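You operate a simulated robot arm through the tools that you are given. There is no shell and no other tool. Be economical: measure what you need, move in short steps, check, and stop when the job is done.

You run a simulated robot arm. Do the job below in one go: nothing can be reset, and whatever is moved stays where it is left.

## Task
Spray, point and tamp the coping joint.
Fine: in that order; press mortar from the spot board in with the pointing iron till no gap shows; tamp all of it with the tamper; put both back.

It is judged by the outcome, as a careful person would: the job done as asked, and still so three seconds after it is handed in. It fails if anything else is knocked over, pushed out of place, dropped, spilled or broken.

## Robot
A 7-joint arm with a two-finger parallel gripper, fixed in place. Base frame: the origin is at the foot of the arm, x ahead of it, y to its left, z up. Readings come in mm, degrees, newtons and seconds.
Its first joint turns from -66.0 to 66.0 degrees. Payload 1.57 kg.
The TCP is the grasp point between the finger pads, 30 mm short of the fingertips. In the tool frame z runs along the fingers and y along their closing line. The gripper opens to 110 mm. The fingers are 24 mm wide and 12 mm thick; the gripper's body (48 by 112 mm) begins 78 mm behind the TCP.
Orientation is that of the tool frame in the base frame, as a unit quaternion [w, x, y, z]. With the fingers straight down and closing along the base's y, the tool's x points along the base's -x, its y along +y and its z along -z.

## Interface
- The arm moves only by the tool servo_tool. Its argument "steps" is a list of rows, each a list of 6 numbers: the shift along the base's x, y, z in mm, then the turn, a rotation vector about the base's x, y, z in degrees. In form: [[dx, dy, dz, rx, ry, rz], ...]. A call has 1 to 8 rows; each row is the pose to reach, as a shift and turn from the pose commanded when the call began. "gripper" is the opening, from 0 (shut) to 1 (fully open), set as the call begins (left out, the last holds). Rows are played at 5 a second. More than 50 mm and 8.6 degrees between two rows, or a gripper value outside its range, and nothing of the call is played. Where a pose cannot be reached the arm comes as near as it can. A force on the tool above 70 N (or 10 N above the force at the start of the call, whichever is more), or a blocked arm, ends the call early, and 0.2 s more pass. Each finger travels about 108 mm/s and halts on what it meets, pressing with about 27 N; the grip force reading is that of the motor and also rises with nothing between the fingers. The clock runs only during rows and for 0.2 s after the last one: add rows that repeat a pose to give the fingers time. The reply holds the time, the measured pose of the TCP, the force on the tool along the base axes, the opening and the grip force, in the units named above and with some noise, and new pictures: "pictures" is both (left out), scene, wrist or none.
- Cameras (640 x 400 px; columns grow to the right, rows downward): "scene" is fixed at [169.7, -404, 1391.4]; the picture's right is [0.69, -0.73, 0.00], its down [-0.51, -0.48, -0.71] and it looks along [0.52, 0.49, -0.70] (base axes); focal length 214 px, centre (320, 200). "wrist" rides on the gripper at [-36, 0, -80] in the tool frame; the picture's right is [0.00, -1.00, 0.00], its down [0.97, 0.00, -0.24] and it looks along [0.24, 0.00, 0.97] (tool axes); focal length 218 px, centre (320, 200). There is no depth. A picture from a camera that has moved, and an enlarged one, comes with that camera's place and axes in the base frame and with its lens.
- close_up(camera, box): a new picture of the part [left, top, right, bottom] of that camera's present view, enlarged. No time passes.
- job_done(): hands the job in; it is judged then, once.

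Go step by step. Nothing tells you positions but the pictures and the camera data: compare them with the known pose of the tool, close in by small moves and look again before you grip or let go. The budget is 120 turns and 170 pictures, counting those below and the enlarged ones. Unless the task says otherwise, let go and move clear before handing in, and close with one line.

The tools are called after "Emit:" by a JSON object that holds its "api" and its "payload". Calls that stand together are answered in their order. servo_tool: Moves the arm, as the interface text tells. Its arguments: {"type":"object","properties":{"steps":{"type":"array"},"gripper":{"type":"number"},"pictures":{"type":"string","enum":["both","scene","wrist","none"]}},"required":["steps"]} The other tools are called the same way: close_up (camera, box) takes an enlarged picture of a part of a camera's view; job_done () hands the job in.

At the start:

```text
clock: 0.0
tcp_pos: [360.5, -9.6, 1279.1]
ee_rot: [-0.001, 0.0, 1.0, 0.0]
ft_force: [-0.4, 0.0, -0.7]
finger_gap: 110.0
grip_force: 0.1
```

scene: 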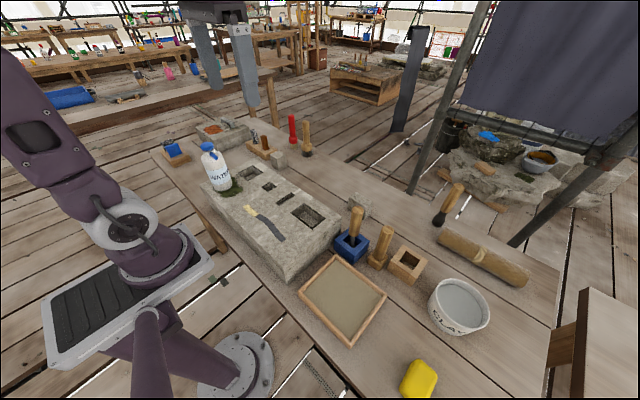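
wrist: 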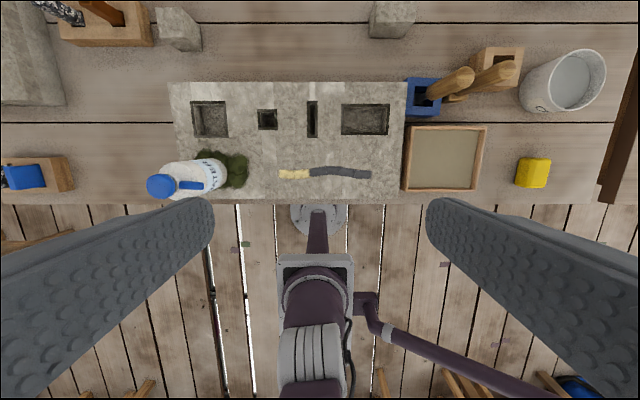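

I see a stone block (the coping) with a partly filled joint, a water bottle on moss, a framed spot board, tool holders and a bucket. I'll enlarge the pictures to tell the tools apart.

Emit:
{"api": "close_up", "payload": {"camera": "scene", "box": [180, 100, 360, 280]}}

Emit:
{"api": "close_up", "payload": {"camera": "scene", "box": [300, 170, 540, 350]}}

Emit:
{"api": "close_up", "payload": {"camera": "wrist", "box": [150, 60, 420, 220]}}

Emit:
{"api": "close_up", "payload": {"camera": "wrist", "box": [380, 30, 620, 210]}}

Emit:
{"api": "close_up", "payload": {"camera": "scene", "box": [150, 100, 330, 200]}}

```text
2.22 times, centred on (270, 190) of scene
camera zoom: at [169.7, -404.0, 1391.4], right [0.69, -0.73, 0.0], down [-0.51, -0.48, -0.71], along [0.52, 0.49, -0.7], focal length 477 px, centre (431, 222)
```

zoom: 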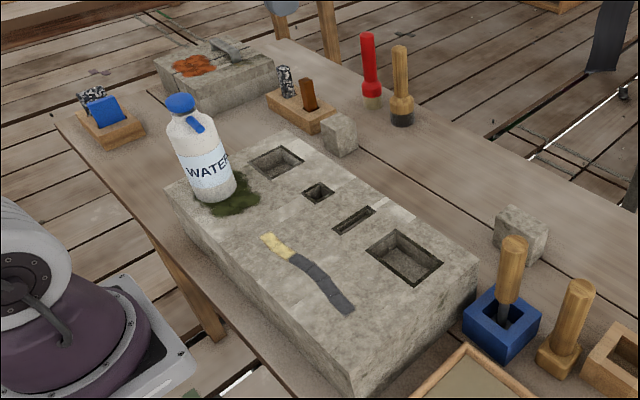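

```text
2.22 times, centred on (420, 260) of scene
camera zoom: at [169.7, -404.0, 1391.4], right [0.69, -0.73, 0.0], down [-0.51, -0.48, -0.71], along [0.52, 0.49, -0.7], focal length 477 px, centre (98, 67)
```

zoom: 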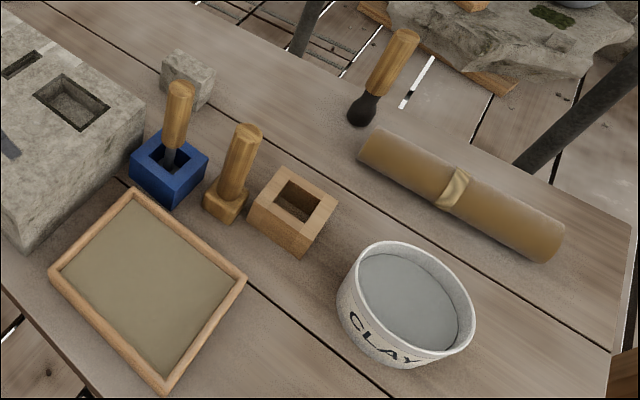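

```text
2.37 times, centred on (285, 140) of wrist
camera zoom: at [395.7, -8.5, 1357.7], right [0.0, -1.0, 0.0], down [-0.97, 0.0, 0.24], along [-0.24, 0.0, -0.97], focal length 517 px, centre (403, 342)
```

zoom: 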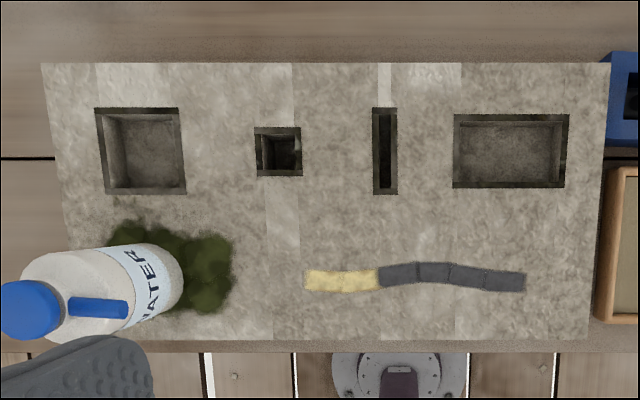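

```text
2.22 times, centred on (500, 120) of wrist
camera zoom: at [395.7, -8.5, 1357.7], right [0.0, -1.0, 0.0], down [-0.97, 0.0, 0.24], along [-0.24, 0.0, -0.97], focal length 485 px, centre (-80, 378)
```

zoom: 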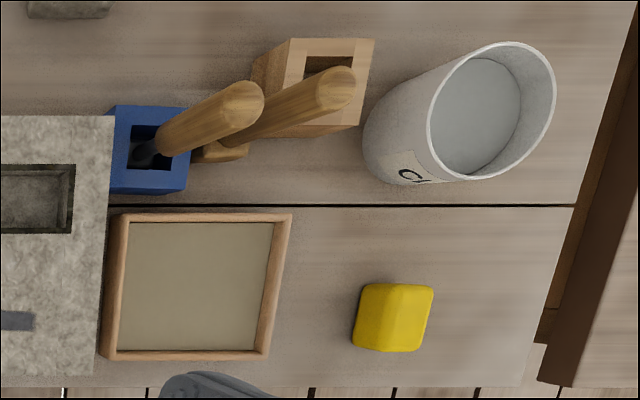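

```text
3.56 times, centred on (240, 150) of scene
camera zoom: at [169.7, -404.0, 1391.4], right [0.69, -0.73, 0.0], down [-0.51, -0.48, -0.71], along [0.52, 0.49, -0.7], focal length 763 px, centre (604, 378)
```

zoom: 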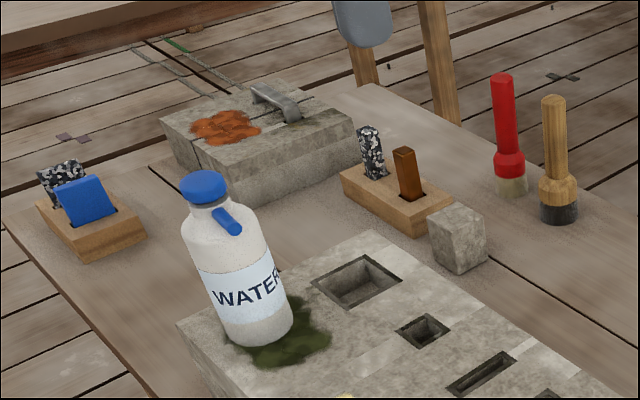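

The joint lies along y on the stone's top (about x 340, y +76 to -111, z ≈ 920), part pale yellow and part dark. I'll move lower to see it better.

Emit:
{"api": "servo_tool", "payload": {"steps": [[0, -10, -45, 0, 0, 0], [0, -20, -90, 0, 0, 0], [0, -30, -130, 0, 0, 0], [0, -30, -170, 0, 0, 0], [0, -30, -170, 0, 0, 0]], "pictures": "wrist"}}

```text
clock: 1.2
tcp_pos: [361.2, -39.1, 1108.2]
ee_rot: [0.0, 0.001, 1.0, 0.0]
ft_force: [0.1, 0.0, -0.1]
finger_gap: 110.2
grip_force: 0.1
camera wrist: at [396.1, -38.0, 1186.8], right [0.0, -1.0, 0.0], down [-0.97, 0.0, 0.24], along [-0.24, 0.0, -0.97], focal length 218 px, centre (320, 200)
```

wrist: 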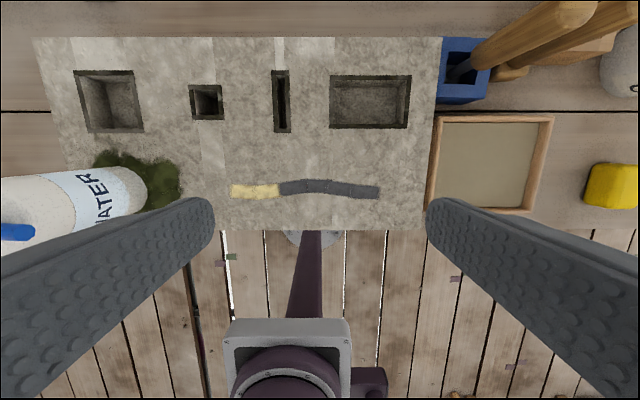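

Emit:
{"api": "close_up", "payload": {"camera": "wrist", "box": [210, 160, 400, 220]}}

Emit:
{"api": "close_up", "payload": {"camera": "wrist", "box": [420, 0, 640, 220]}}

Emit:
{"api": "close_up", "payload": {"camera": "scene", "box": [320, 190, 430, 290]}}

Emit:
{"api": "close_up", "payload": {"camera": "scene", "box": [190, 130, 250, 200]}}

```text
3.37 times, centred on (305, 190) of wrist
camera zoom: at [396.1, -38.0, 1186.8], right [0.0, -1.0, 0.0], down [-0.97, 0.0, 0.24], along [-0.24, 0.0, -0.97], focal length 735 px, centre (370, 234)
```

zoom: 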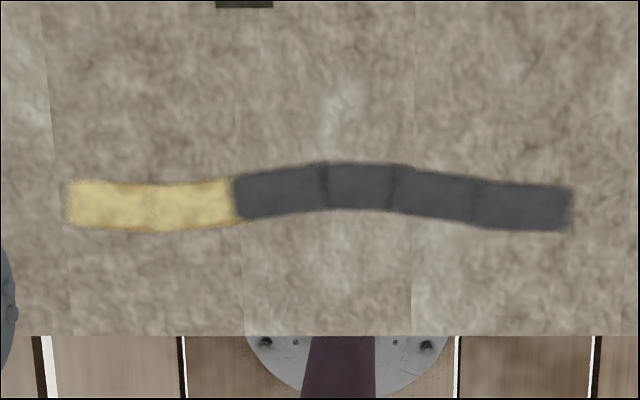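

```text
1.82 times, centred on (530, 110) of wrist
camera zoom: at [396.1, -38.0, 1186.8], right [0.0, -1.0, 0.0], down [-0.97, 0.0, 0.24], along [-0.24, 0.0, -0.97], focal length 397 px, centre (-62, 364)
```

zoom: 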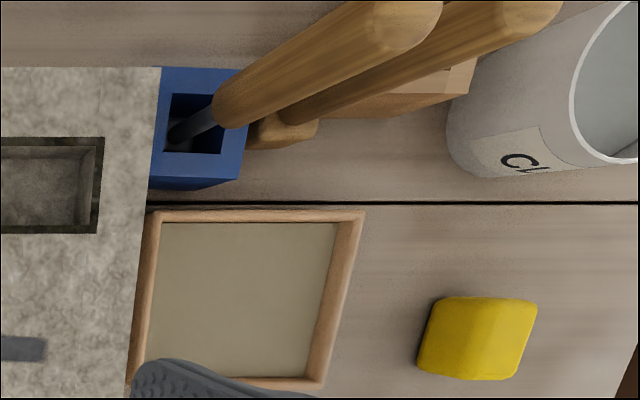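

```text
4.00 times, centred on (375, 240) of scene
camera zoom: at [169.7, -404.1, 1391.4], right [0.69, -0.73, 0.0], down [-0.51, -0.48, -0.71], along [0.52, 0.49, -0.7], focal length 858 px, centre (100, 40)
```

zoom: 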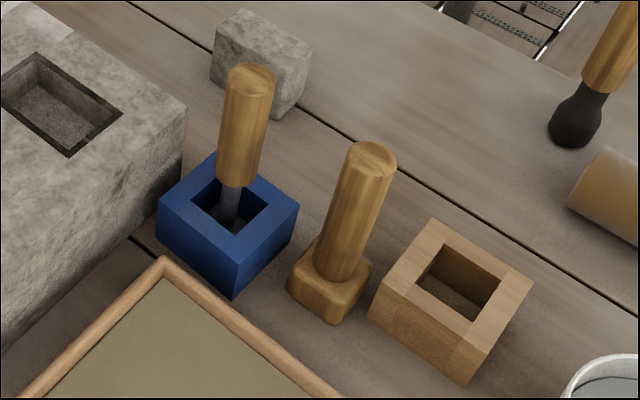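

```text
5.71 times, centred on (220, 165) of scene
camera zoom: at [169.7, -404.1, 1391.4], right [0.69, -0.73, 0.0], down [-0.51, -0.48, -0.71], along [0.52, 0.49, -0.7], focal length 1226 px, centre (891, 400)
```

zoom: 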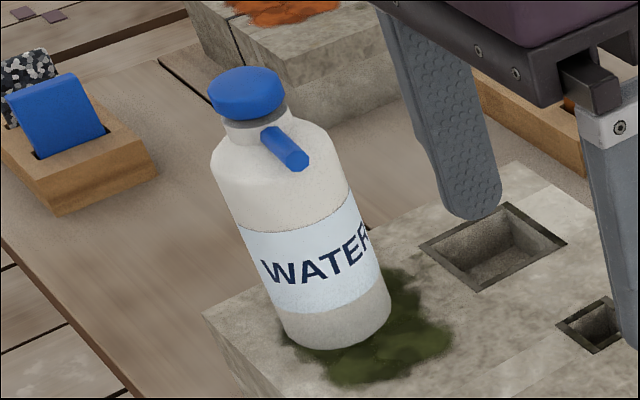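

The joint has six cells: two are yellow and four are dark. The water bottle stands at about (343, 204), its top near z 1074 and its nozzle pointing -y. I'll turn the gripper so it closes along x and look at the bottle from above.

Emit:
{"api": "servo_tool", "payload": {"steps": [[-2, 30, 20, 0, 0, 8], [-4, 60, 40, 0, 0, 16], [-6, 90, 52, 0, 0, 24], [-8, 120, 52, 0, 0, 32], [-10, 150, 52, 0, 0, 40], [-12, 180, 52, 0, 0, 48], [-14, 210, 52, 0, 0, 56], [-16, 220, 52, 0, 0, 64]], "pictures": "none"}}

Emit:
{"api": "servo_tool", "payload": {"steps": [[0, 10, 0, 0, 0, 8], [0, 20, 0, 0, 0, 16], [0, 23, 0, 0, 0, 24], [0, 23, 0, 0, 0, 26], [0, 23, 0, 0, 0, 26]]}}

```text
clock: 3.0
tcp_pos: [344.6, 181.6, 1160.8]
ee_rot: [0.0, -0.531, 0.848, 0.0]
ft_force: [-0.7, 0.0, 0.0]
finger_gap: 110.2
grip_force: 0.1
```

```text
clock: 4.2
tcp_pos: [344.5, 203.8, 1160.6]
ee_rot: [0.0, 0.708, -0.707, -0.001]
ft_force: [1.0, -0.5, 0.0]
finger_gap: 110.2
grip_force: 0.1
camera wrist: at [343.9, 240.0, 1240.2], right [1.0, 0.0, 0.0], down [0.0, -0.97, 0.24], along [0.0, -0.24, -0.97], focal length 218 px, centre (320, 200)
```

scene: 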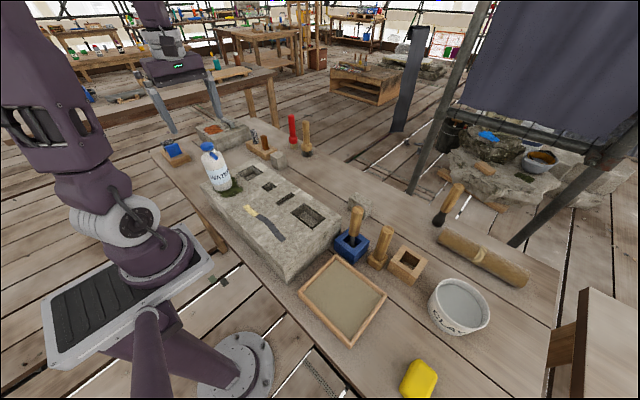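
wrist: 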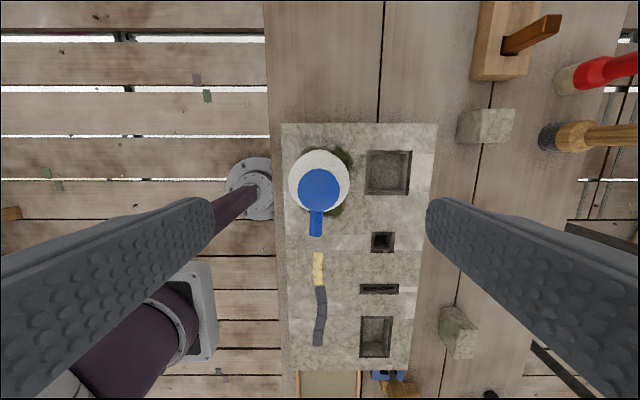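

The bottle is centred under the tool at about (343, 207). I'll lower around it to z ≈ 1010 and grip.

Emit:
{"api": "servo_tool", "payload": {"steps": [[-1, 3, -40, 0, 0, 0], [-1, 3, -80, 0, 0, 0], [-1, 3, -115, 0, 0, 0], [-1, 3, -140, 0, 0, 0], [-1, 3, -150, 0, 0, 0], [-1, 3, -150, 0, 0, 0]], "pictures": "none"}}

Emit:
{"api": "close_up", "payload": {"camera": "scene", "box": [170, 80, 290, 220]}}

```text
clock: 5.6
tcp_pos: [343.3, 206.7, 1011.7]
ee_rot: [-0.001, -0.706, 0.708, 0.0]
ft_force: [-0.7, -0.3, 0.1]
finger_gap: 110.1
grip_force: 0.0
```

```text
2.86 times, centred on (230, 150) of scene
camera zoom: at [169.7, -404.0, 1391.4], right [0.69, -0.73, 0.0], down [-0.51, -0.48, -0.71], along [0.52, 0.49, -0.7], focal length 613 px, centre (577, 343)
```

zoom: 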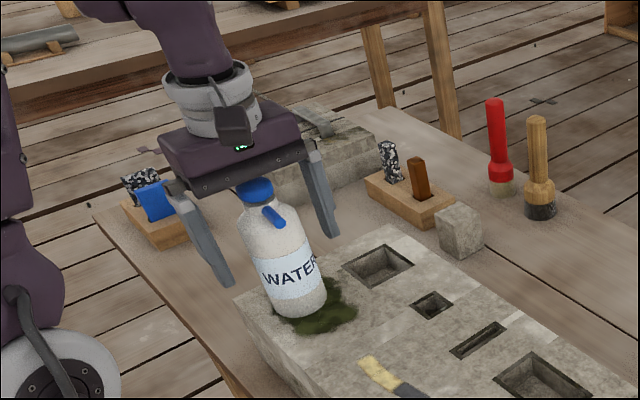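

The fingers straddle the bottle and the palm clears the cap. I'll close.

Emit:
{"api": "servo_tool", "payload": {"steps": [[0, 0, 0, 0, 0, 0], [0, 0, 0, 0, 0, 0], [0, 0, 0, 0, 0, 0], [0, 0, 0, 0, 0, 0]], "gripper": 0, "pictures": "none"}}

Emit:
{"api": "servo_tool", "payload": {"steps": [[0, 0, 10, 0, 0, 0], [0, 0, 25, 0, 0, 0], [0, -20, 50, 0, 0, 0], [0, -40, 70, 0, 0, 0], [0, -40, 70, 0, 0, 0]]}}

```text
clock: 6.6
tcp_pos: [343.4, 207.4, 1011.5]
ee_rot: [0.001, -0.707, 0.708, -0.001]
ft_force: [-0.2, -0.3, -0.8]
finger_gap: 59.2
grip_force: 27.4
```

```text
clock: 7.8
tcp_pos: [345.2, 167.0, 1080.0]
ee_rot: [0.0, -0.707, 0.707, 0.0]
ft_force: [0.6, -0.1, -4.0]
finger_gap: 59.3
grip_force: 27.1
camera wrist: at [344.3, 204.3, 1159.8], right [1.0, 0.0, 0.0], down [0.0, -0.97, 0.24], along [0.0, -0.24, -0.97], focal length 218 px, centre (320, 200)
```

scene: 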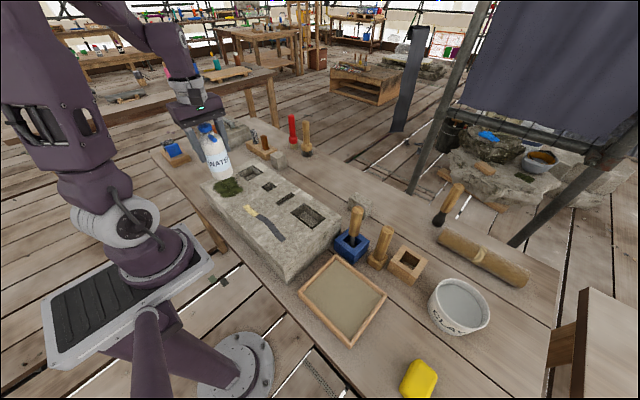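
wrist: 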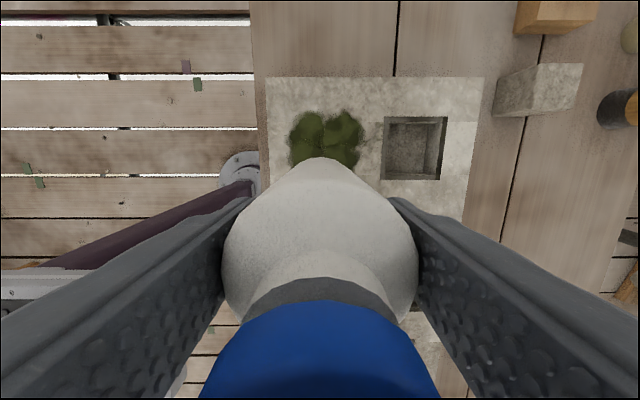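

The bottle is held and lifted clear. I'll tilt it about x so the nozzle looks down at the joint, and watch for a spray.

Emit:
{"api": "servo_tool", "payload": {"steps": [[-3, 0, 0, 8, 0, 0], [-3, 0, 0, 16, 0, 0], [-3, 0, 0, 24, 0, 0], [-3, 0, 0, 32, 0, 0], [-3, 0, 0, 40, 0, 0], [-3, 0, 0, 48, 0, 0], [-3, 0, 0, 56, 0, 0], [-3, 0, 0, 60, 0, 0]], "pictures": "scene"}}

Emit:
{"api": "close_up", "payload": {"camera": "scene", "box": [170, 100, 330, 280]}}

```text
clock: 9.6
tcp_pos: [340.1, 166.1, 1080.7]
ee_rot: [0.354, -0.612, 0.612, 0.354]
ft_force: [0.3, 0.3, -3.2]
finger_gap: 59.3
grip_force: 26.7
```

scene: 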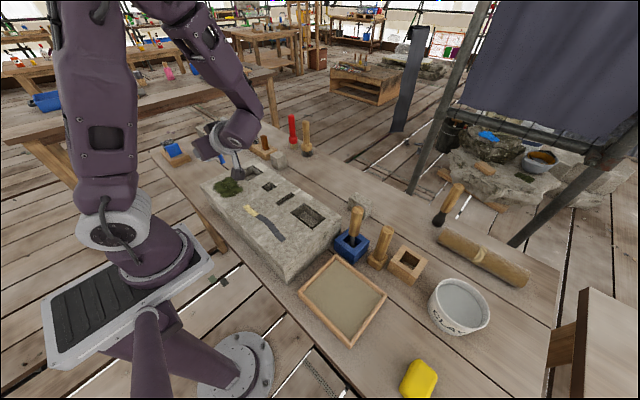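

```text
2.22 times, centred on (250, 190) of scene
camera zoom: at [169.7, -404.0, 1391.4], right [0.69, -0.73, 0.0], down [-0.51, -0.48, -0.71], along [0.52, 0.49, -0.7], focal length 477 px, centre (476, 222)
```

zoom: 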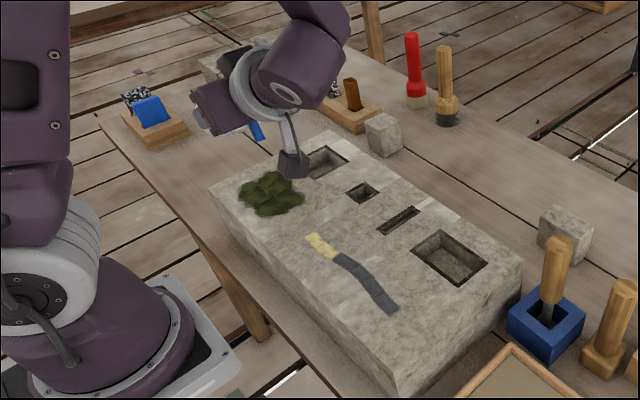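

The bottle is tilted 60° and there is no sign of wetting yet. I'll bring it down closer and sweep slowly along the joint.

Emit:
{"api": "servo_tool", "payload": {"steps": [[0, 5, -25, 0, 0, 0], [0, 15, -55, 0, 0, 0], [0, 15, -55, 0, 0, 0], [0, 0, -55, 0, 0, 0], [0, -15, -55, 0, 0, 0], [0, -30, -55, 0, 0, 0], [0, -30, -55, 0, 0, 0]], "pictures": "none"}}

Emit:
{"api": "close_up", "payload": {"camera": "scene", "box": [170, 100, 330, 280]}}

```text
clock: 11.2
tcp_pos: [343.7, 136.5, 1026.5]
ee_rot: [0.354, -0.612, 0.613, 0.353]
ft_force: [-0.2, 0.1, -3.6]
finger_gap: 59.4
grip_force: 26.8
```

```text
2.22 times, centred on (250, 190) of scene
camera zoom: at [169.7, -404.0, 1391.4], right [0.69, -0.73, 0.0], down [-0.51, -0.48, -0.71], along [0.52, 0.49, -0.7], focal length 477 px, centre (476, 222)
```

zoom: 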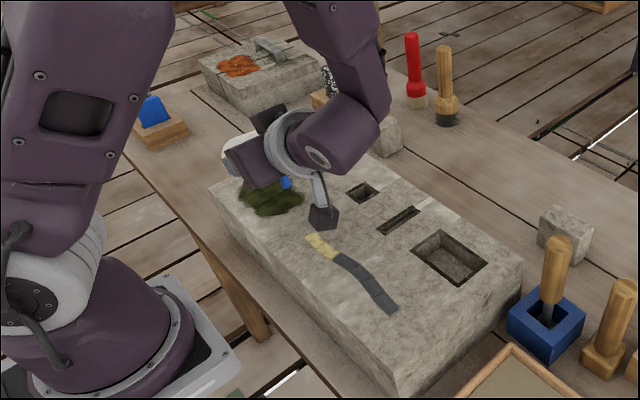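

No change on the yellow cells. I'll carry on over the dark ones.

Emit:
{"api": "servo_tool", "payload": {"steps": [[0, -15, 0, 0, 0, 0], [0, -30, 0, 0, 0, 0], [0, -45, 0, 0, 0, 0], [0, -60, 0, 0, 0, 0], [0, -70, 0, 0, 0, 0], [0, -70, 0, 0, 0, 0]], "pictures": "none"}}

Emit:
{"api": "close_up", "payload": {"camera": "scene", "box": [170, 100, 330, 280]}}

```text
clock: 12.6
tcp_pos: [340.7, 67.4, 1026.1]
ee_rot: [-0.354, 0.612, -0.612, -0.353]
ft_force: [0.0, 0.0, -2.7]
finger_gap: 59.4
grip_force: 27.5
```

```text
2.22 times, centred on (250, 190) of scene
camera zoom: at [169.7, -404.0, 1391.4], right [0.69, -0.73, 0.0], down [-0.51, -0.48, -0.71], along [0.52, 0.49, -0.7], focal length 477 px, centre (476, 222)
```

zoom: 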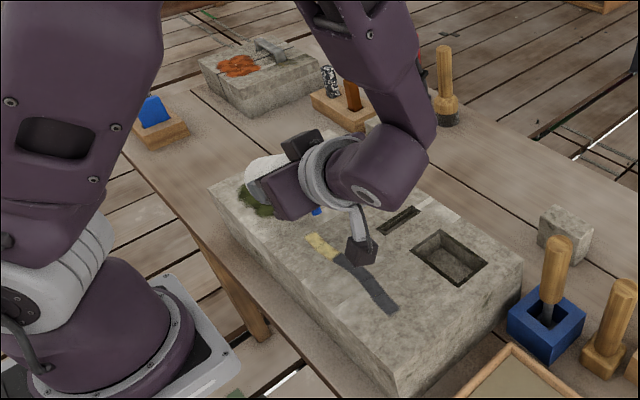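

Emit:
{"api": "close_up", "payload": {"camera": "scene", "box": [230, 180, 310, 250]}}

```text
5.71 times, centred on (270, 215) of scene
camera zoom: at [169.7, -404.0, 1391.4], right [0.69, -0.73, 0.0], down [-0.51, -0.48, -0.71], along [0.52, 0.49, -0.7], focal length 1226 px, centre (606, 114)
```

zoom: 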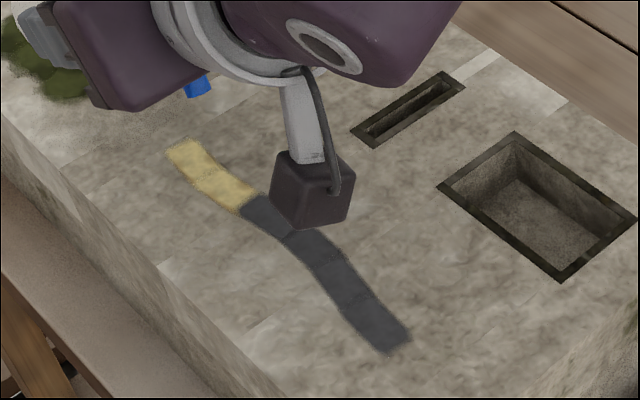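

There is still no wetting. I'll tilt to 90° so the nozzle points straight down and can come nearer.

Emit:
{"api": "servo_tool", "payload": {"steps": [[0, 0, 15, 8, 0, 0], [0, 0, 15, 16, 0, 0], [0, 0, 15, 24, 0, 0], [0, 0, 15, 30, 0, 0], [0, 0, 15, 30, 0, 0], [0, 0, 0, 30, 0, 0], [0, 0, 0, 30, 0, 0]], "pictures": "none"}}

Emit:
{"api": "close_up", "payload": {"camera": "scene", "box": [190, 130, 310, 250]}}

```text
clock: 14.2
tcp_pos: [341.0, 66.3, 1025.7]
ee_rot: [0.5, -0.499, 0.5, 0.501]
ft_force: [0.5, 0.9, -4.0]
finger_gap: 59.2
grip_force: 26.8
```

```text
3.33 times, centred on (250, 190) of scene
camera zoom: at [169.7, -404.0, 1391.4], right [0.69, -0.73, 0.0], down [-0.51, -0.48, -0.71], along [0.52, 0.49, -0.7], focal length 715 px, centre (553, 233)
```

zoom: 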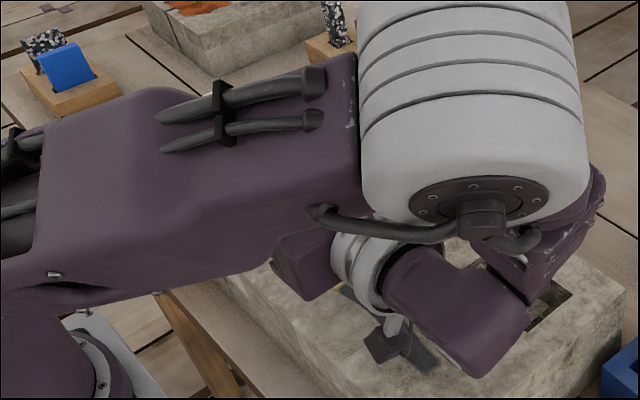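

The arm hides the joint here. I'll tilt back and look for any change at the spot under the nozzle.

Emit:
{"api": "servo_tool", "payload": {"steps": [[0, 0, 15, -8, 0, 0], [0, 0, 15, -16, 0, 0], [0, 0, 15, -24, 0, 0], [0, 0, 25, -32, 0, 0], [0, 20, 35, -40, 0, 0], [0, 40, 35, -48, 0, 0], [0, 60, 35, -48, 0, 0]], "pictures": "none"}}

Emit:
{"api": "close_up", "payload": {"camera": "scene", "box": [190, 130, 310, 250]}}

```text
clock: 15.8
tcp_pos: [341.6, 128.3, 1060.2]
ee_rot: [0.253, -0.659, 0.661, 0.252]
ft_force: [-0.3, -0.5, -2.5]
finger_gap: 59.5
grip_force: 27.3
```

```text
3.33 times, centred on (250, 190) of scene
camera zoom: at [169.7, -404.0, 1391.4], right [0.69, -0.73, 0.0], down [-0.51, -0.48, -0.71], along [0.52, 0.49, -0.7], focal length 715 px, centre (553, 233)
```

zoom: 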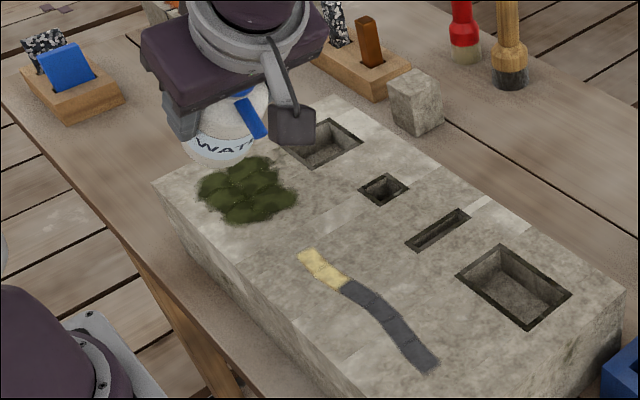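

Nothing changed, though that aim fell mostly on the yellow cells and the range was long. I'll tilt to 75° and put the nozzle about 35 mm over the dark cells.

Emit:
{"api": "servo_tool", "payload": {"steps": [[3, -15, 0, 8, 0, 0], [3, -30, 0, 16, 0, 0], [3, -45, 0, 24, 0, 0], [4, -60, -15, 30, 0, 0], [4, -68, -40, 30, 0, 0], [4, -68, -64, 30, 0, 0], [4, -68, -64, 30, 0, 0], [4, -68, -64, 30, 0, 0]], "pictures": "scene"}}

Emit:
{"api": "close_up", "payload": {"camera": "scene", "box": [190, 130, 310, 250]}}

```text
clock: 17.6
tcp_pos: [345.7, 56.9, 996.5]
ee_rot: [-0.416, 0.572, -0.572, -0.416]
ft_force: [-0.6, 0.4, -3.1]
finger_gap: 59.2
grip_force: 26.9
```

scene: 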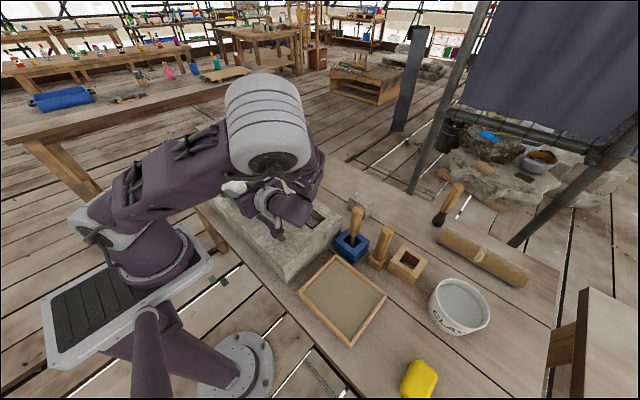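

```text
3.33 times, centred on (250, 190) of scene
camera zoom: at [169.7, -404.0, 1391.4], right [0.69, -0.73, 0.0], down [-0.51, -0.48, -0.71], along [0.52, 0.49, -0.7], focal length 715 px, centre (553, 233)
```

zoom: 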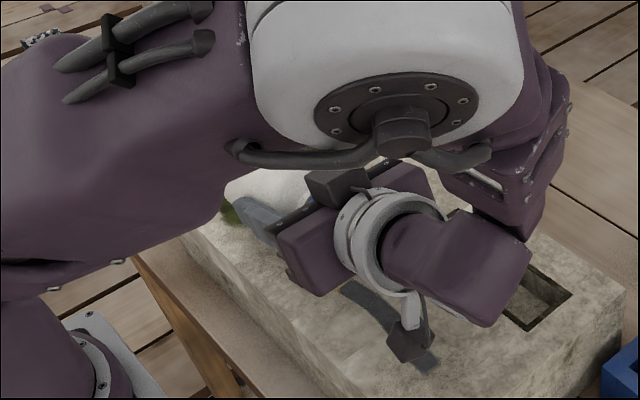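

Emit:
{"api": "close_up", "payload": {"camera": "scene", "box": [250, 200, 300, 250]}}

```text
8.00 times, centred on (275, 225) of scene
camera zoom: at [169.7, -404.0, 1391.4], right [0.69, -0.73, 0.0], down [-0.51, -0.48, -0.71], along [0.52, 0.49, -0.7], focal length 1716 px, centre (680, 0)
```

zoom: 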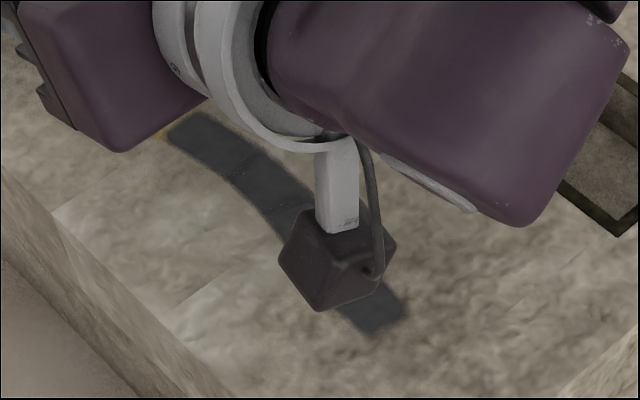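

No change yet. I'll dwell longer here, then try a squeeze pulse on the bottle that never lets it go.

Emit:
{"api": "servo_tool", "payload": {"steps": [[0, 0, 0, 0, 0, 0], [0, 0, 0, 0, 0, 0], [0, 0, 0, 0, 0, 0], [0, 0, 0, 0, 0, 0], [0, 0, 0, 0, 0, 0], [0, 0, 0, 0, 0, 0], [0, 0, 0, 0, 0, 0], [0, 0, 0, 0, 0, 0]], "pictures": "none"}}

Emit:
{"api": "servo_tool", "payload": {"steps": [[0, 0, 0, 0, 0, 0], [0, 0, 0, 0, 0, 0]], "gripper": 0.5, "pictures": "none"}}

Emit:
{"api": "servo_tool", "payload": {"steps": [[0, 0, 0, 0, 0, 0], [0, 0, 0, 0, 0, 0], [0, 0, 0, 0, 0, 0]], "gripper": 0, "pictures": "wrist"}}

Emit:
{"api": "close_up", "payload": {"camera": "scene", "box": [250, 200, 300, 250]}}

```text
clock: 19.4
tcp_pos: [346.2, 56.5, 996.5]
ee_rot: [-0.416, 0.572, -0.572, -0.416]
ft_force: [0.4, -0.3, -3.1]
finger_gap: 59.4
grip_force: 26.7
```

```text
clock: 20.0
tcp_pos: [346.6, 56.7, 995.1]
ee_rot: [-0.415, 0.573, -0.572, -0.416]
ft_force: [-0.8, -0.8, -2.8]
finger_gap: 59.2
grip_force: 26.9
```

```text
clock: 20.8
tcp_pos: [344.6, 56.9, 996.3]
ee_rot: [-0.416, 0.572, -0.572, -0.416]
ft_force: [0.1, 0.2, -3.4]
finger_gap: 59.3
grip_force: 27.5
camera wrist: at [344.6, -6.9, 1054.1], right [1.0, 0.0, 0.0], down [0.0, -0.53, -0.85], along [0.0, 0.85, -0.53], focal length 218 px, centre (320, 200)
```

wrist: 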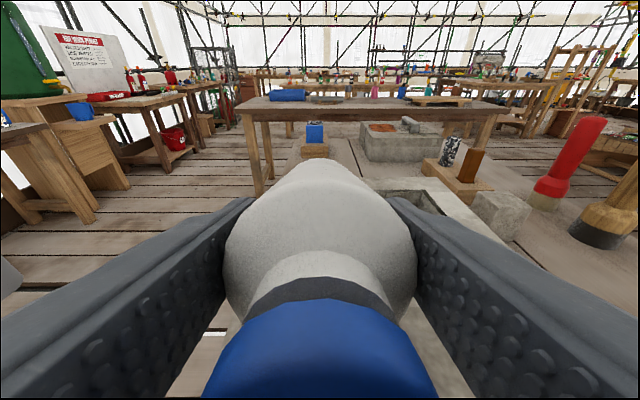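

```text
8.00 times, centred on (275, 225) of scene
camera zoom: at [169.7, -404.0, 1391.4], right [0.69, -0.73, 0.0], down [-0.51, -0.48, -0.71], along [0.52, 0.49, -0.7], focal length 1716 px, centre (680, 0)
```

zoom: 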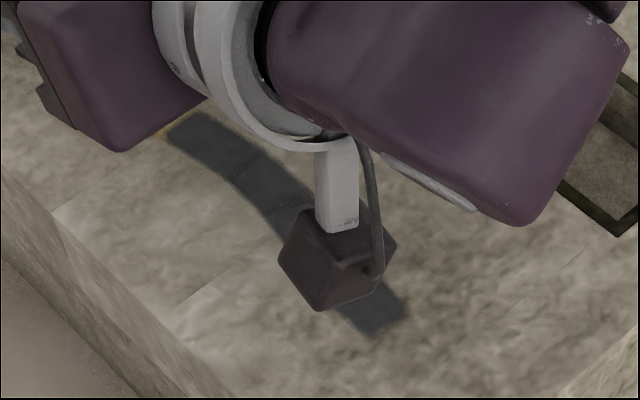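

Still nothing visible here. I'll continue the sweep at this height over the remaining dark cells, watching clearance to the iron's handle.

Emit:
{"api": "servo_tool", "payload": {"steps": [[2, -10, 0, 0, 0, 0], [2, -20, 0, 0, 0, 0], [2, -30, 0, 0, 0, 0], [1, -40, 0, 0, 0, 0], [0, -50, 0, 0, 0, 0], [0, -50, 0, 0, 0, 0]], "pictures": "scene"}}

Emit:
{"api": "close_up", "payload": {"camera": "scene", "box": [220, 150, 380, 250]}}

```text
clock: 22.2
tcp_pos: [345.3, 9.2, 996.8]
ee_rot: [0.416, -0.572, 0.573, 0.415]
ft_force: [0.5, 0.2, -3.1]
finger_gap: 59.4
grip_force: 26.8
```

scene: 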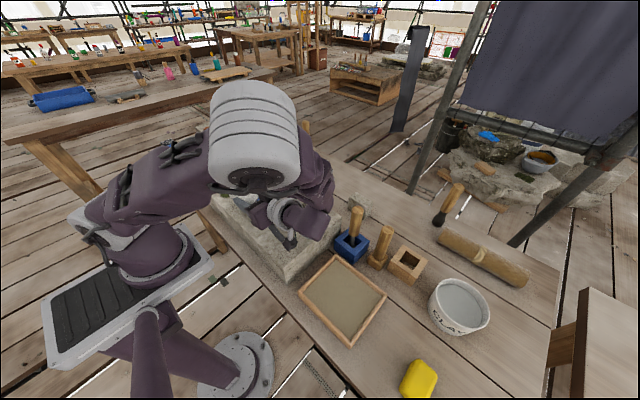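

```text
4.00 times, centred on (300, 200) of scene
camera zoom: at [169.7, -404.1, 1391.4], right [0.69, -0.73, 0.0], down [-0.51, -0.48, -0.71], along [0.52, 0.49, -0.7], focal length 858 px, centre (400, 200)
```

zoom: 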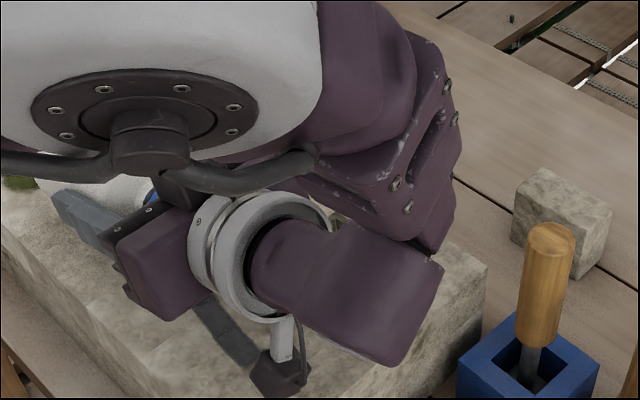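

The wrist is getting close to the iron holder, so I'll back off and inspect the joint.

Emit:
{"api": "servo_tool", "payload": {"steps": [[0, 25, 15, -8, 0, 0], [0, 50, 35, -16, 0, 0], [0, 80, 55, -24, 0, 0], [0, 110, 65, -32, 0, 0], [0, 140, 65, -40, 0, 0], [0, 160, 65, -48, 0, 0], [0, 170, 65, -55, 0, 0]], "pictures": "none"}}

Emit:
{"api": "close_up", "payload": {"camera": "scene", "box": [230, 180, 310, 250]}}

Emit:
{"api": "close_up", "payload": {"camera": "scene", "box": [170, 100, 270, 180]}}

```text
clock: 23.8
tcp_pos: [344.8, 176.3, 1061.8]
ee_rot: [0.105, -0.699, 0.7, 0.103]
ft_force: [-0.5, 0.4, -3.3]
finger_gap: 59.2
grip_force: 26.9
```

```text
5.71 times, centred on (270, 215) of scene
camera zoom: at [169.7, -404.0, 1391.4], right [0.69, -0.73, 0.0], down [-0.51, -0.48, -0.71], along [0.52, 0.49, -0.7], focal length 1226 px, centre (606, 114)
```

zoom: 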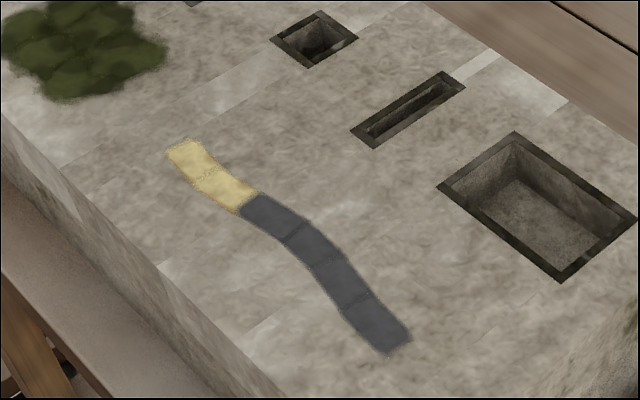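

```text
5.00 times, centred on (220, 140) of scene
camera zoom: at [169.7, -404.0, 1391.4], right [0.69, -0.73, 0.0], down [-0.51, -0.48, -0.71], along [0.52, 0.49, -0.7], focal length 1072 px, centre (820, 500)
```

zoom: 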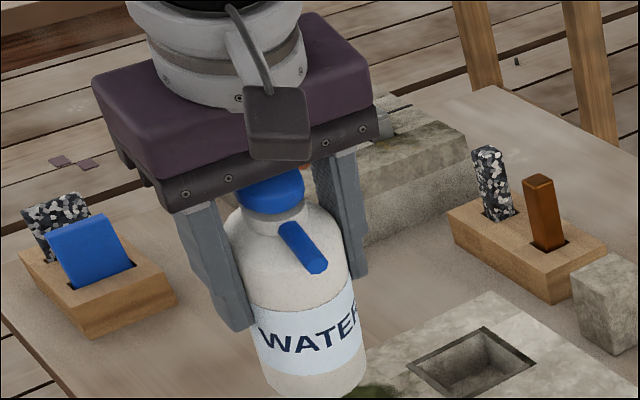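

The joint still looks untouched. I'll test a longer range with a long dwell plus squeeze pulses: 60° tilt, nozzle about 100 mm off, aimed at the yellow/dark border.

Emit:
{"api": "servo_tool", "payload": {"steps": [[0, -15, 0, 8, 0, 0], [0, -30, 0, 16, 0, 0], [0, -45, 0, 24, 0, 0], [0, -55, -10, 32, 0, 0], [0, -55, -20, 40, 0, 0], [0, -55, -20, 43, 0, 0], [0, -55, -20, 43, 0, 0], [0, -55, -20, 43, 0, 0]], "pictures": "none"}}

Emit:
{"api": "servo_tool", "payload": {"steps": [[0, 0, 0, 0, 0, 0], [0, 0, 0, 0, 0, 0], [0, 0, 0, 0, 0, 0]], "gripper": 0.53, "pictures": "none"}}

Emit:
{"api": "servo_tool", "payload": {"steps": [[0, 0, 0, 0, 0, 0], [0, 0, 0, 0, 0, 0], [0, 0, 0, 0, 0, 0]], "gripper": 0, "pictures": "none"}}

Emit:
{"api": "close_up", "payload": {"camera": "scene", "box": [200, 140, 310, 250]}}

```text
clock: 25.6
tcp_pos: [345.0, 123.7, 1041.0]
ee_rot: [-0.354, 0.613, -0.612, -0.354]
ft_force: [-0.1, 0.8, -3.1]
finger_gap: 59.4
grip_force: 27.1
```

```text
clock: 26.4
tcp_pos: [345.3, 124.0, 1041.6]
ee_rot: [-0.354, 0.612, -0.612, -0.354]
ft_force: [-0.5, -1.4, -0.4]
finger_gap: 58.4
grip_force: 0.1
```

```text
clock: 27.2
tcp_pos: [345.6, 124.7, 1042.6]
ee_rot: [0.355, -0.612, 0.613, 0.353]
ft_force: [0.0, 0.9, -0.2]
finger_gap: 0.2
grip_force: 21.3
```

```text
3.64 times, centred on (255, 195) of scene
camera zoom: at [169.7, -404.0, 1391.4], right [0.69, -0.73, 0.0], down [-0.51, -0.48, -0.71], along [0.52, 0.49, -0.7], focal length 780 px, centre (556, 218)
```

zoom: 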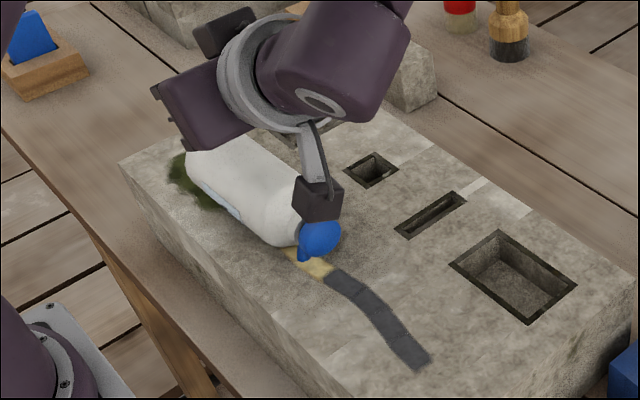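

The pulse let go: 58.3 mm was too wide, which was my mistake. The bottle is now lying on its side on the stone. I'll back off gently, open and look so I can pick it up again.

Emit:
{"api": "servo_tool", "payload": {"steps": [[0, -10, 30, 0, 0, 0], [0, -10, 70, -8, 0, 0], [0, -10, 110, -16, 0, 0], [0, -10, 140, -24, 0, 0], [0, -10, 150, -32, 0, 0], [0, -10, 150, -40, 0, 0], [0, -10, 150, -48, 0, 0], [0, -10, 150, -56, 0, 0]], "pictures": "none"}}

Emit:
{"api": "servo_tool", "payload": {"steps": [[0, 0, 0, -4, 0, 0], [0, 0, 0, -4, 0, 0], [0, 0, 0, -4, 0, 0], [0, 0, 0, -4, 0, 0]], "gripper": 1}}

```text
clock: 29.0
tcp_pos: [345.2, 114.1, 1193.4]
ee_rot: [-0.025, 0.707, -0.707, -0.024]
ft_force: [-0.3, 0.8, -0.1]
finger_gap: 0.0
grip_force: 21.0
```

```text
clock: 30.0
tcp_pos: [343.9, 113.3, 1192.6]
ee_rot: [-0.001, 0.707, -0.707, -0.001]
ft_force: [0.6, -0.4, -0.8]
finger_gap: 110.0
grip_force: 0.2
camera wrist: at [343.4, 150.8, 1271.3], right [1.0, 0.0, 0.0], down [0.0, -0.97, 0.24], along [0.0, -0.24, -0.97], focal length 218 px, centre (320, 200)
```

scene: 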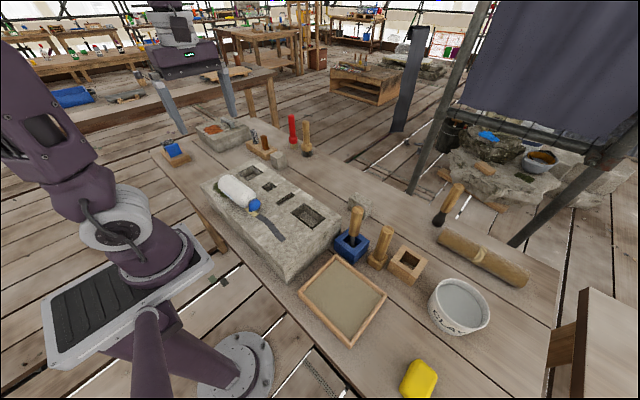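
wrist: 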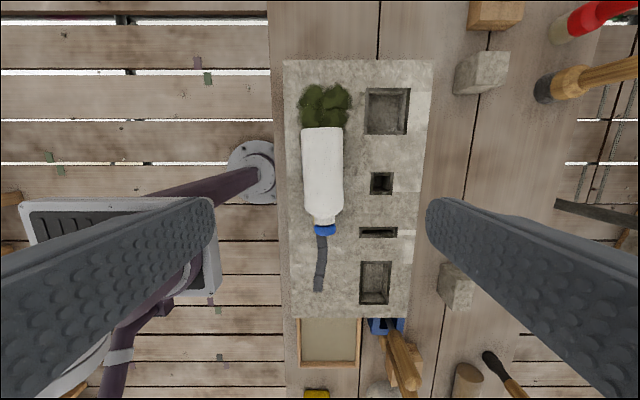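

Emit:
{"api": "close_up", "payload": {"camera": "wrist", "box": [270, 60, 440, 320]}}

Emit:
{"api": "close_up", "payload": {"camera": "scene", "box": [200, 160, 300, 250]}}

```text
1.54 times, centred on (355, 190) of wrist
camera zoom: at [343.4, 150.8, 1271.3], right [1.0, 0.0, 0.0], down [0.0, -0.97, 0.24], along [0.0, -0.24, -0.97], focal length 336 px, centre (266, 215)
```

zoom: 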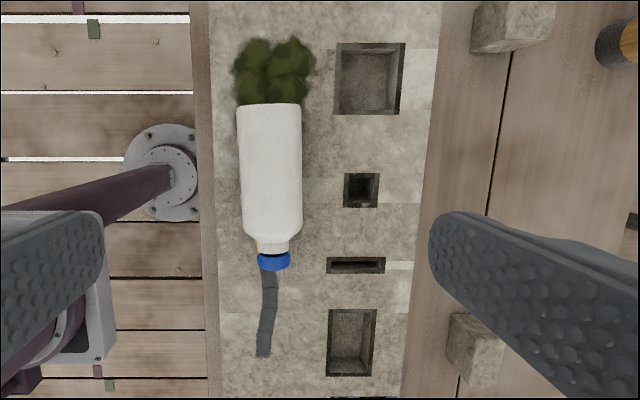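

```text
4.44 times, centred on (250, 205) of scene
camera zoom: at [169.7, -404.0, 1391.4], right [0.69, -0.73, 0.0], down [-0.51, -0.48, -0.71], along [0.52, 0.49, -0.7], focal length 953 px, centre (631, 178)
```

zoom: 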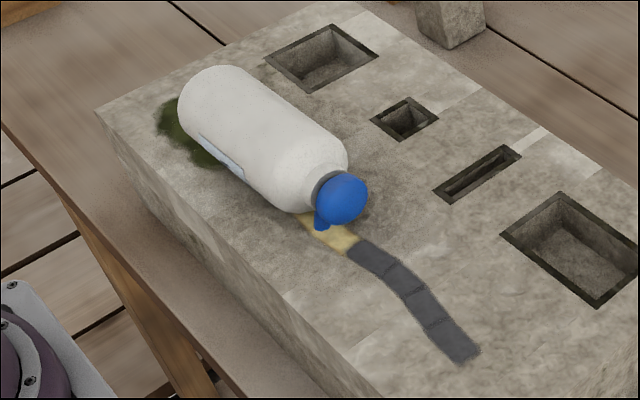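

The bottle lies stably along y (y 18 to 176, x ≈ 347), cap towards -y. I'll re-grip it at mid-body with the hand tilted about 45°, so I can spray with less wrist bend and later stand it up.

Emit:
{"api": "servo_tool", "payload": {"steps": [[1, -10, 0, 8, 0, 0], [2, -20, 0, 16, 0, 0], [3, -25, -20, 24, 0, 0], [3, -25, -50, 32, 0, 0], [3, -25, -80, 40, 0, 0], [3, -25, -110, 45, 0, 0], [3, -25, -140, 45, 0, 0], [3, -25, -140, 45, 0, 0]], "pictures": "wrist"}}

Emit:
{"api": "close_up", "payload": {"camera": "scene", "box": [190, 120, 310, 250]}}

```text
clock: 31.8
tcp_pos: [348.6, 88.3, 1048.4]
ee_rot: [0.271, -0.652, 0.655, 0.269]
ft_force: [0.7, 0.5, 1.4]
finger_gap: 109.8
grip_force: 0.0
camera wrist: at [347.4, 58.4, 1130.4], right [1.0, 0.0, 0.0], down [0.0, -0.86, -0.52], along [0.0, 0.52, -0.86], focal length 218 px, centre (320, 200)
```

wrist: 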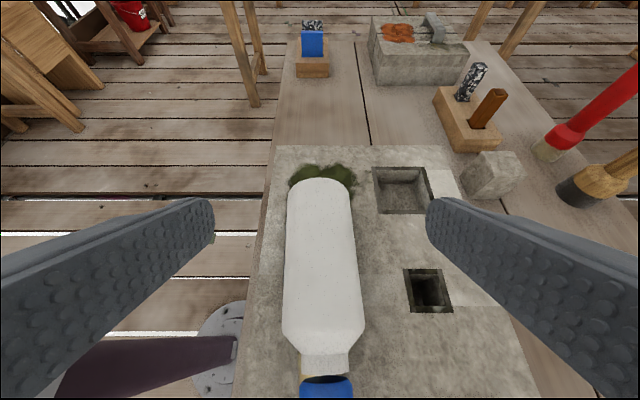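

```text
3.08 times, centred on (250, 185) of scene
camera zoom: at [169.7, -404.1, 1391.4], right [0.69, -0.73, 0.0], down [-0.51, -0.48, -0.71], along [0.52, 0.49, -0.7], focal length 660 px, centre (535, 246)
```

zoom: 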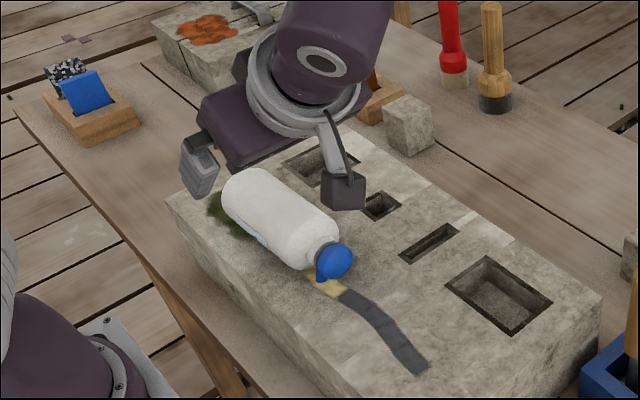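

Aligned on x. I'll lower to z ≈ 968 and close on the body.

Emit:
{"api": "servo_tool", "payload": {"steps": [[0, 0, -30, 0, 0, 0], [0, 0, -60, 0, 0, 0], [0, 0, -80, 0, 0, 0], [0, 0, -80, 0, 0, 0]], "pictures": "none"}}

Emit:
{"api": "servo_tool", "payload": {"steps": [[0, 0, 0, 0, 0, 0], [0, 0, 0, 0, 0, 0], [0, 0, 0, 0, 0, 0], [0, 0, 0, 0, 0, 0]], "gripper": 0}}

```text
clock: 32.8
tcp_pos: [347.9, 88.5, 971.6]
ee_rot: [-0.271, 0.653, -0.653, -0.271]
ft_force: [-0.1, 0.0, -1.0]
finger_gap: 110.2
grip_force: 0.1
```

```text
clock: 33.8
tcp_pos: [347.8, 89.4, 971.2]
ee_rot: [-0.27, 0.654, -0.653, -0.271]
ft_force: [1.0, 0.8, 0.3]
finger_gap: 59.7
grip_force: 26.8
camera wrist: at [346.8, 58.9, 1052.5], right [1.0, 0.0, 0.0], down [0.0, -0.86, -0.52], along [0.0, 0.52, -0.86], focal length 218 px, centre (320, 200)
```

scene: 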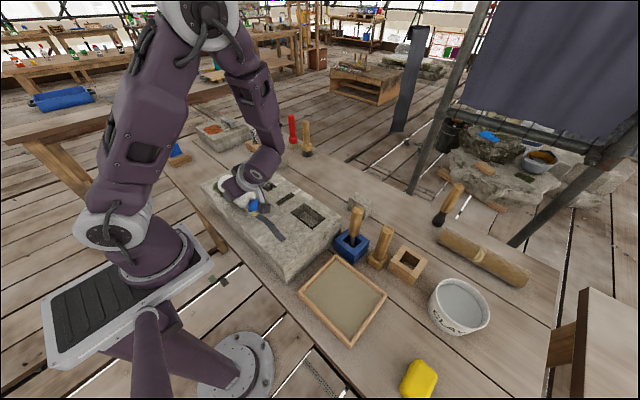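
wrist: 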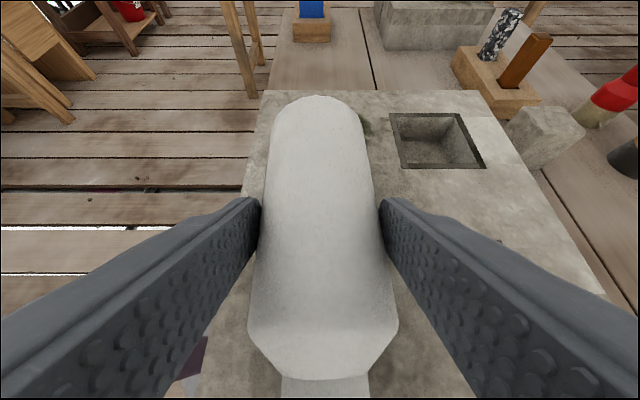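

Gripped. The nozzle tip sits about 54 mm towards -y and 48 mm below the TCP. I'll lift slightly and sweep it slowly along the joint at close range.

Emit:
{"api": "servo_tool", "payload": {"steps": [[0, 0, 30, 0, 0, 0], [-4, 12, 40, 0, 0, 0], [-4, 22, 40, 0, 0, 0], [-4, 22, 40, 0, 0, 0], [-4, 12, 40, 0, 0, 0], [-5, 2, 40, 0, 0, 0], [-6, -8, 40, 0, 0, 0], [-4, -18, 40, 0, 0, 0]], "pictures": "none"}}

Emit:
{"api": "close_up", "payload": {"camera": "scene", "box": [210, 150, 310, 250]}}

Emit:
{"api": "servo_tool", "payload": {"steps": [[2, -10, 0, 0, 0, 0], [4, -20, 0, 0, 0, 0], [5, -30, 0, 0, 0, 0], [5, -40, 0, 0, 0, 0], [4, -50, 0, 0, 0, 0], [2, -60, 0, 0, 0, 0], [0, -70, 0, 0, 0, 0], [0, -80, 0, 0, 0, 0]], "pictures": "none"}}

Emit:
{"api": "close_up", "payload": {"camera": "scene", "box": [210, 150, 310, 250]}}

```text
clock: 35.6
tcp_pos: [342.8, 70.3, 1012.5]
ee_rot: [-0.27, 0.653, -0.653, -0.27]
ft_force: [0.8, -0.6, -4.0]
finger_gap: 59.4
grip_force: 27.1
```

```text
4.00 times, centred on (260, 200) of scene
camera zoom: at [169.7, -404.0, 1391.4], right [0.69, -0.73, 0.0], down [-0.51, -0.48, -0.71], along [0.52, 0.49, -0.7], focal length 858 px, centre (560, 200)
```

zoom: 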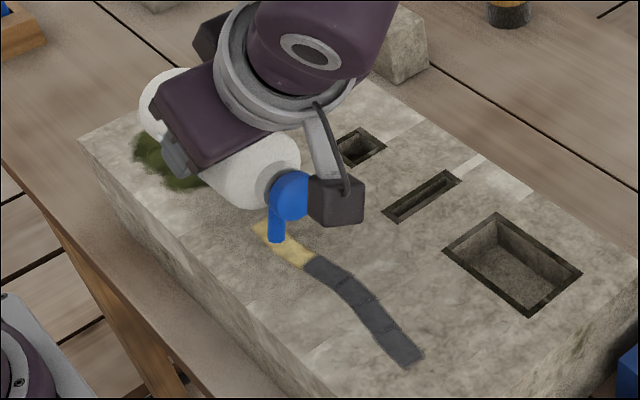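

```text
clock: 37.4
tcp_pos: [344.8, -7.4, 1010.5]
ee_rot: [-0.27, 0.654, -0.653, -0.271]
ft_force: [0.3, -0.6, -2.9]
finger_gap: 59.3
grip_force: 27.1
```

```text
4.00 times, centred on (260, 200) of scene
camera zoom: at [169.7, -404.0, 1391.4], right [0.69, -0.73, 0.0], down [-0.51, -0.48, -0.71], along [0.52, 0.49, -0.7], focal length 858 px, centre (560, 200)
```

zoom: 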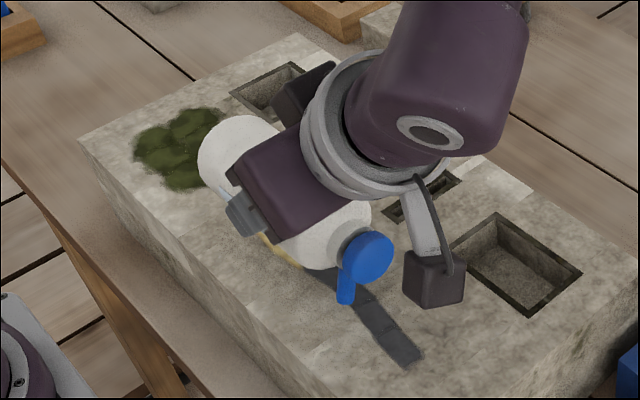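

Close-range spraying straight down does nothing visible. A dip-tube bottle may need to stay nearer upright, so next I'll try a 45° tilt and sweep from further off.

Emit:
{"api": "servo_tool", "payload": {"steps": [[0, 20, 20, -8, 0, 0], [0, 50, 40, -16, 0, 0], [0, 80, 50, -24, 0, 0], [0, 110, 50, -32, 0, 0], [0, 140, 40, -36, 0, 0], [0, 160, 20, -36, 0, 0], [0, 160, 15, -36, 0, 0], [0, 160, 15, -36, 0, 0]], "pictures": "none"}}

Emit:
{"api": "servo_tool", "payload": {"steps": [[0, 0, 0, 0, 0, 0], [0, 0, 0, 0, 0, 0], [0, 0, 0, 0, 0, 0], [0, 0, 0, 0, 0, 0], [0, 0, 0, 0, 0, 0]], "pictures": "none"}}

Emit:
{"api": "close_up", "payload": {"camera": "scene", "box": [190, 120, 310, 250]}}

```text
clock: 39.2
tcp_pos: [345.4, 151.3, 1025.2]
ee_rot: [-0.055, 0.705, -0.705, -0.056]
ft_force: [-0.3, 0.0, -3.6]
finger_gap: 59.2
grip_force: 27.2
```

```text
clock: 40.4
tcp_pos: [346.4, 150.7, 1026.2]
ee_rot: [0.055, -0.705, 0.705, 0.056]
ft_force: [-0.2, -0.1, -3.5]
finger_gap: 59.0
grip_force: 26.6
```

```text
3.08 times, centred on (250, 185) of scene
camera zoom: at [169.7, -404.0, 1391.4], right [0.69, -0.73, 0.0], down [-0.51, -0.48, -0.71], along [0.52, 0.49, -0.7], focal length 660 px, centre (535, 246)
```

zoom: 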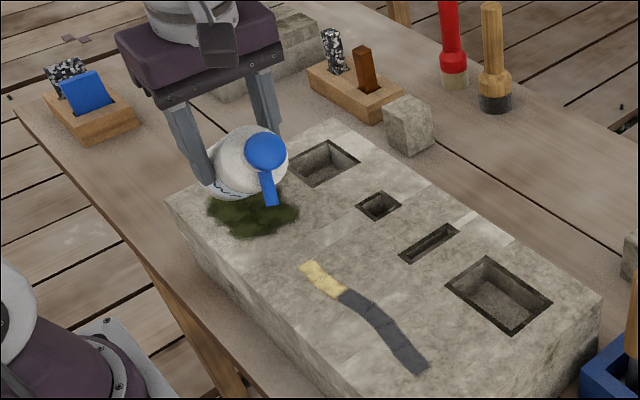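

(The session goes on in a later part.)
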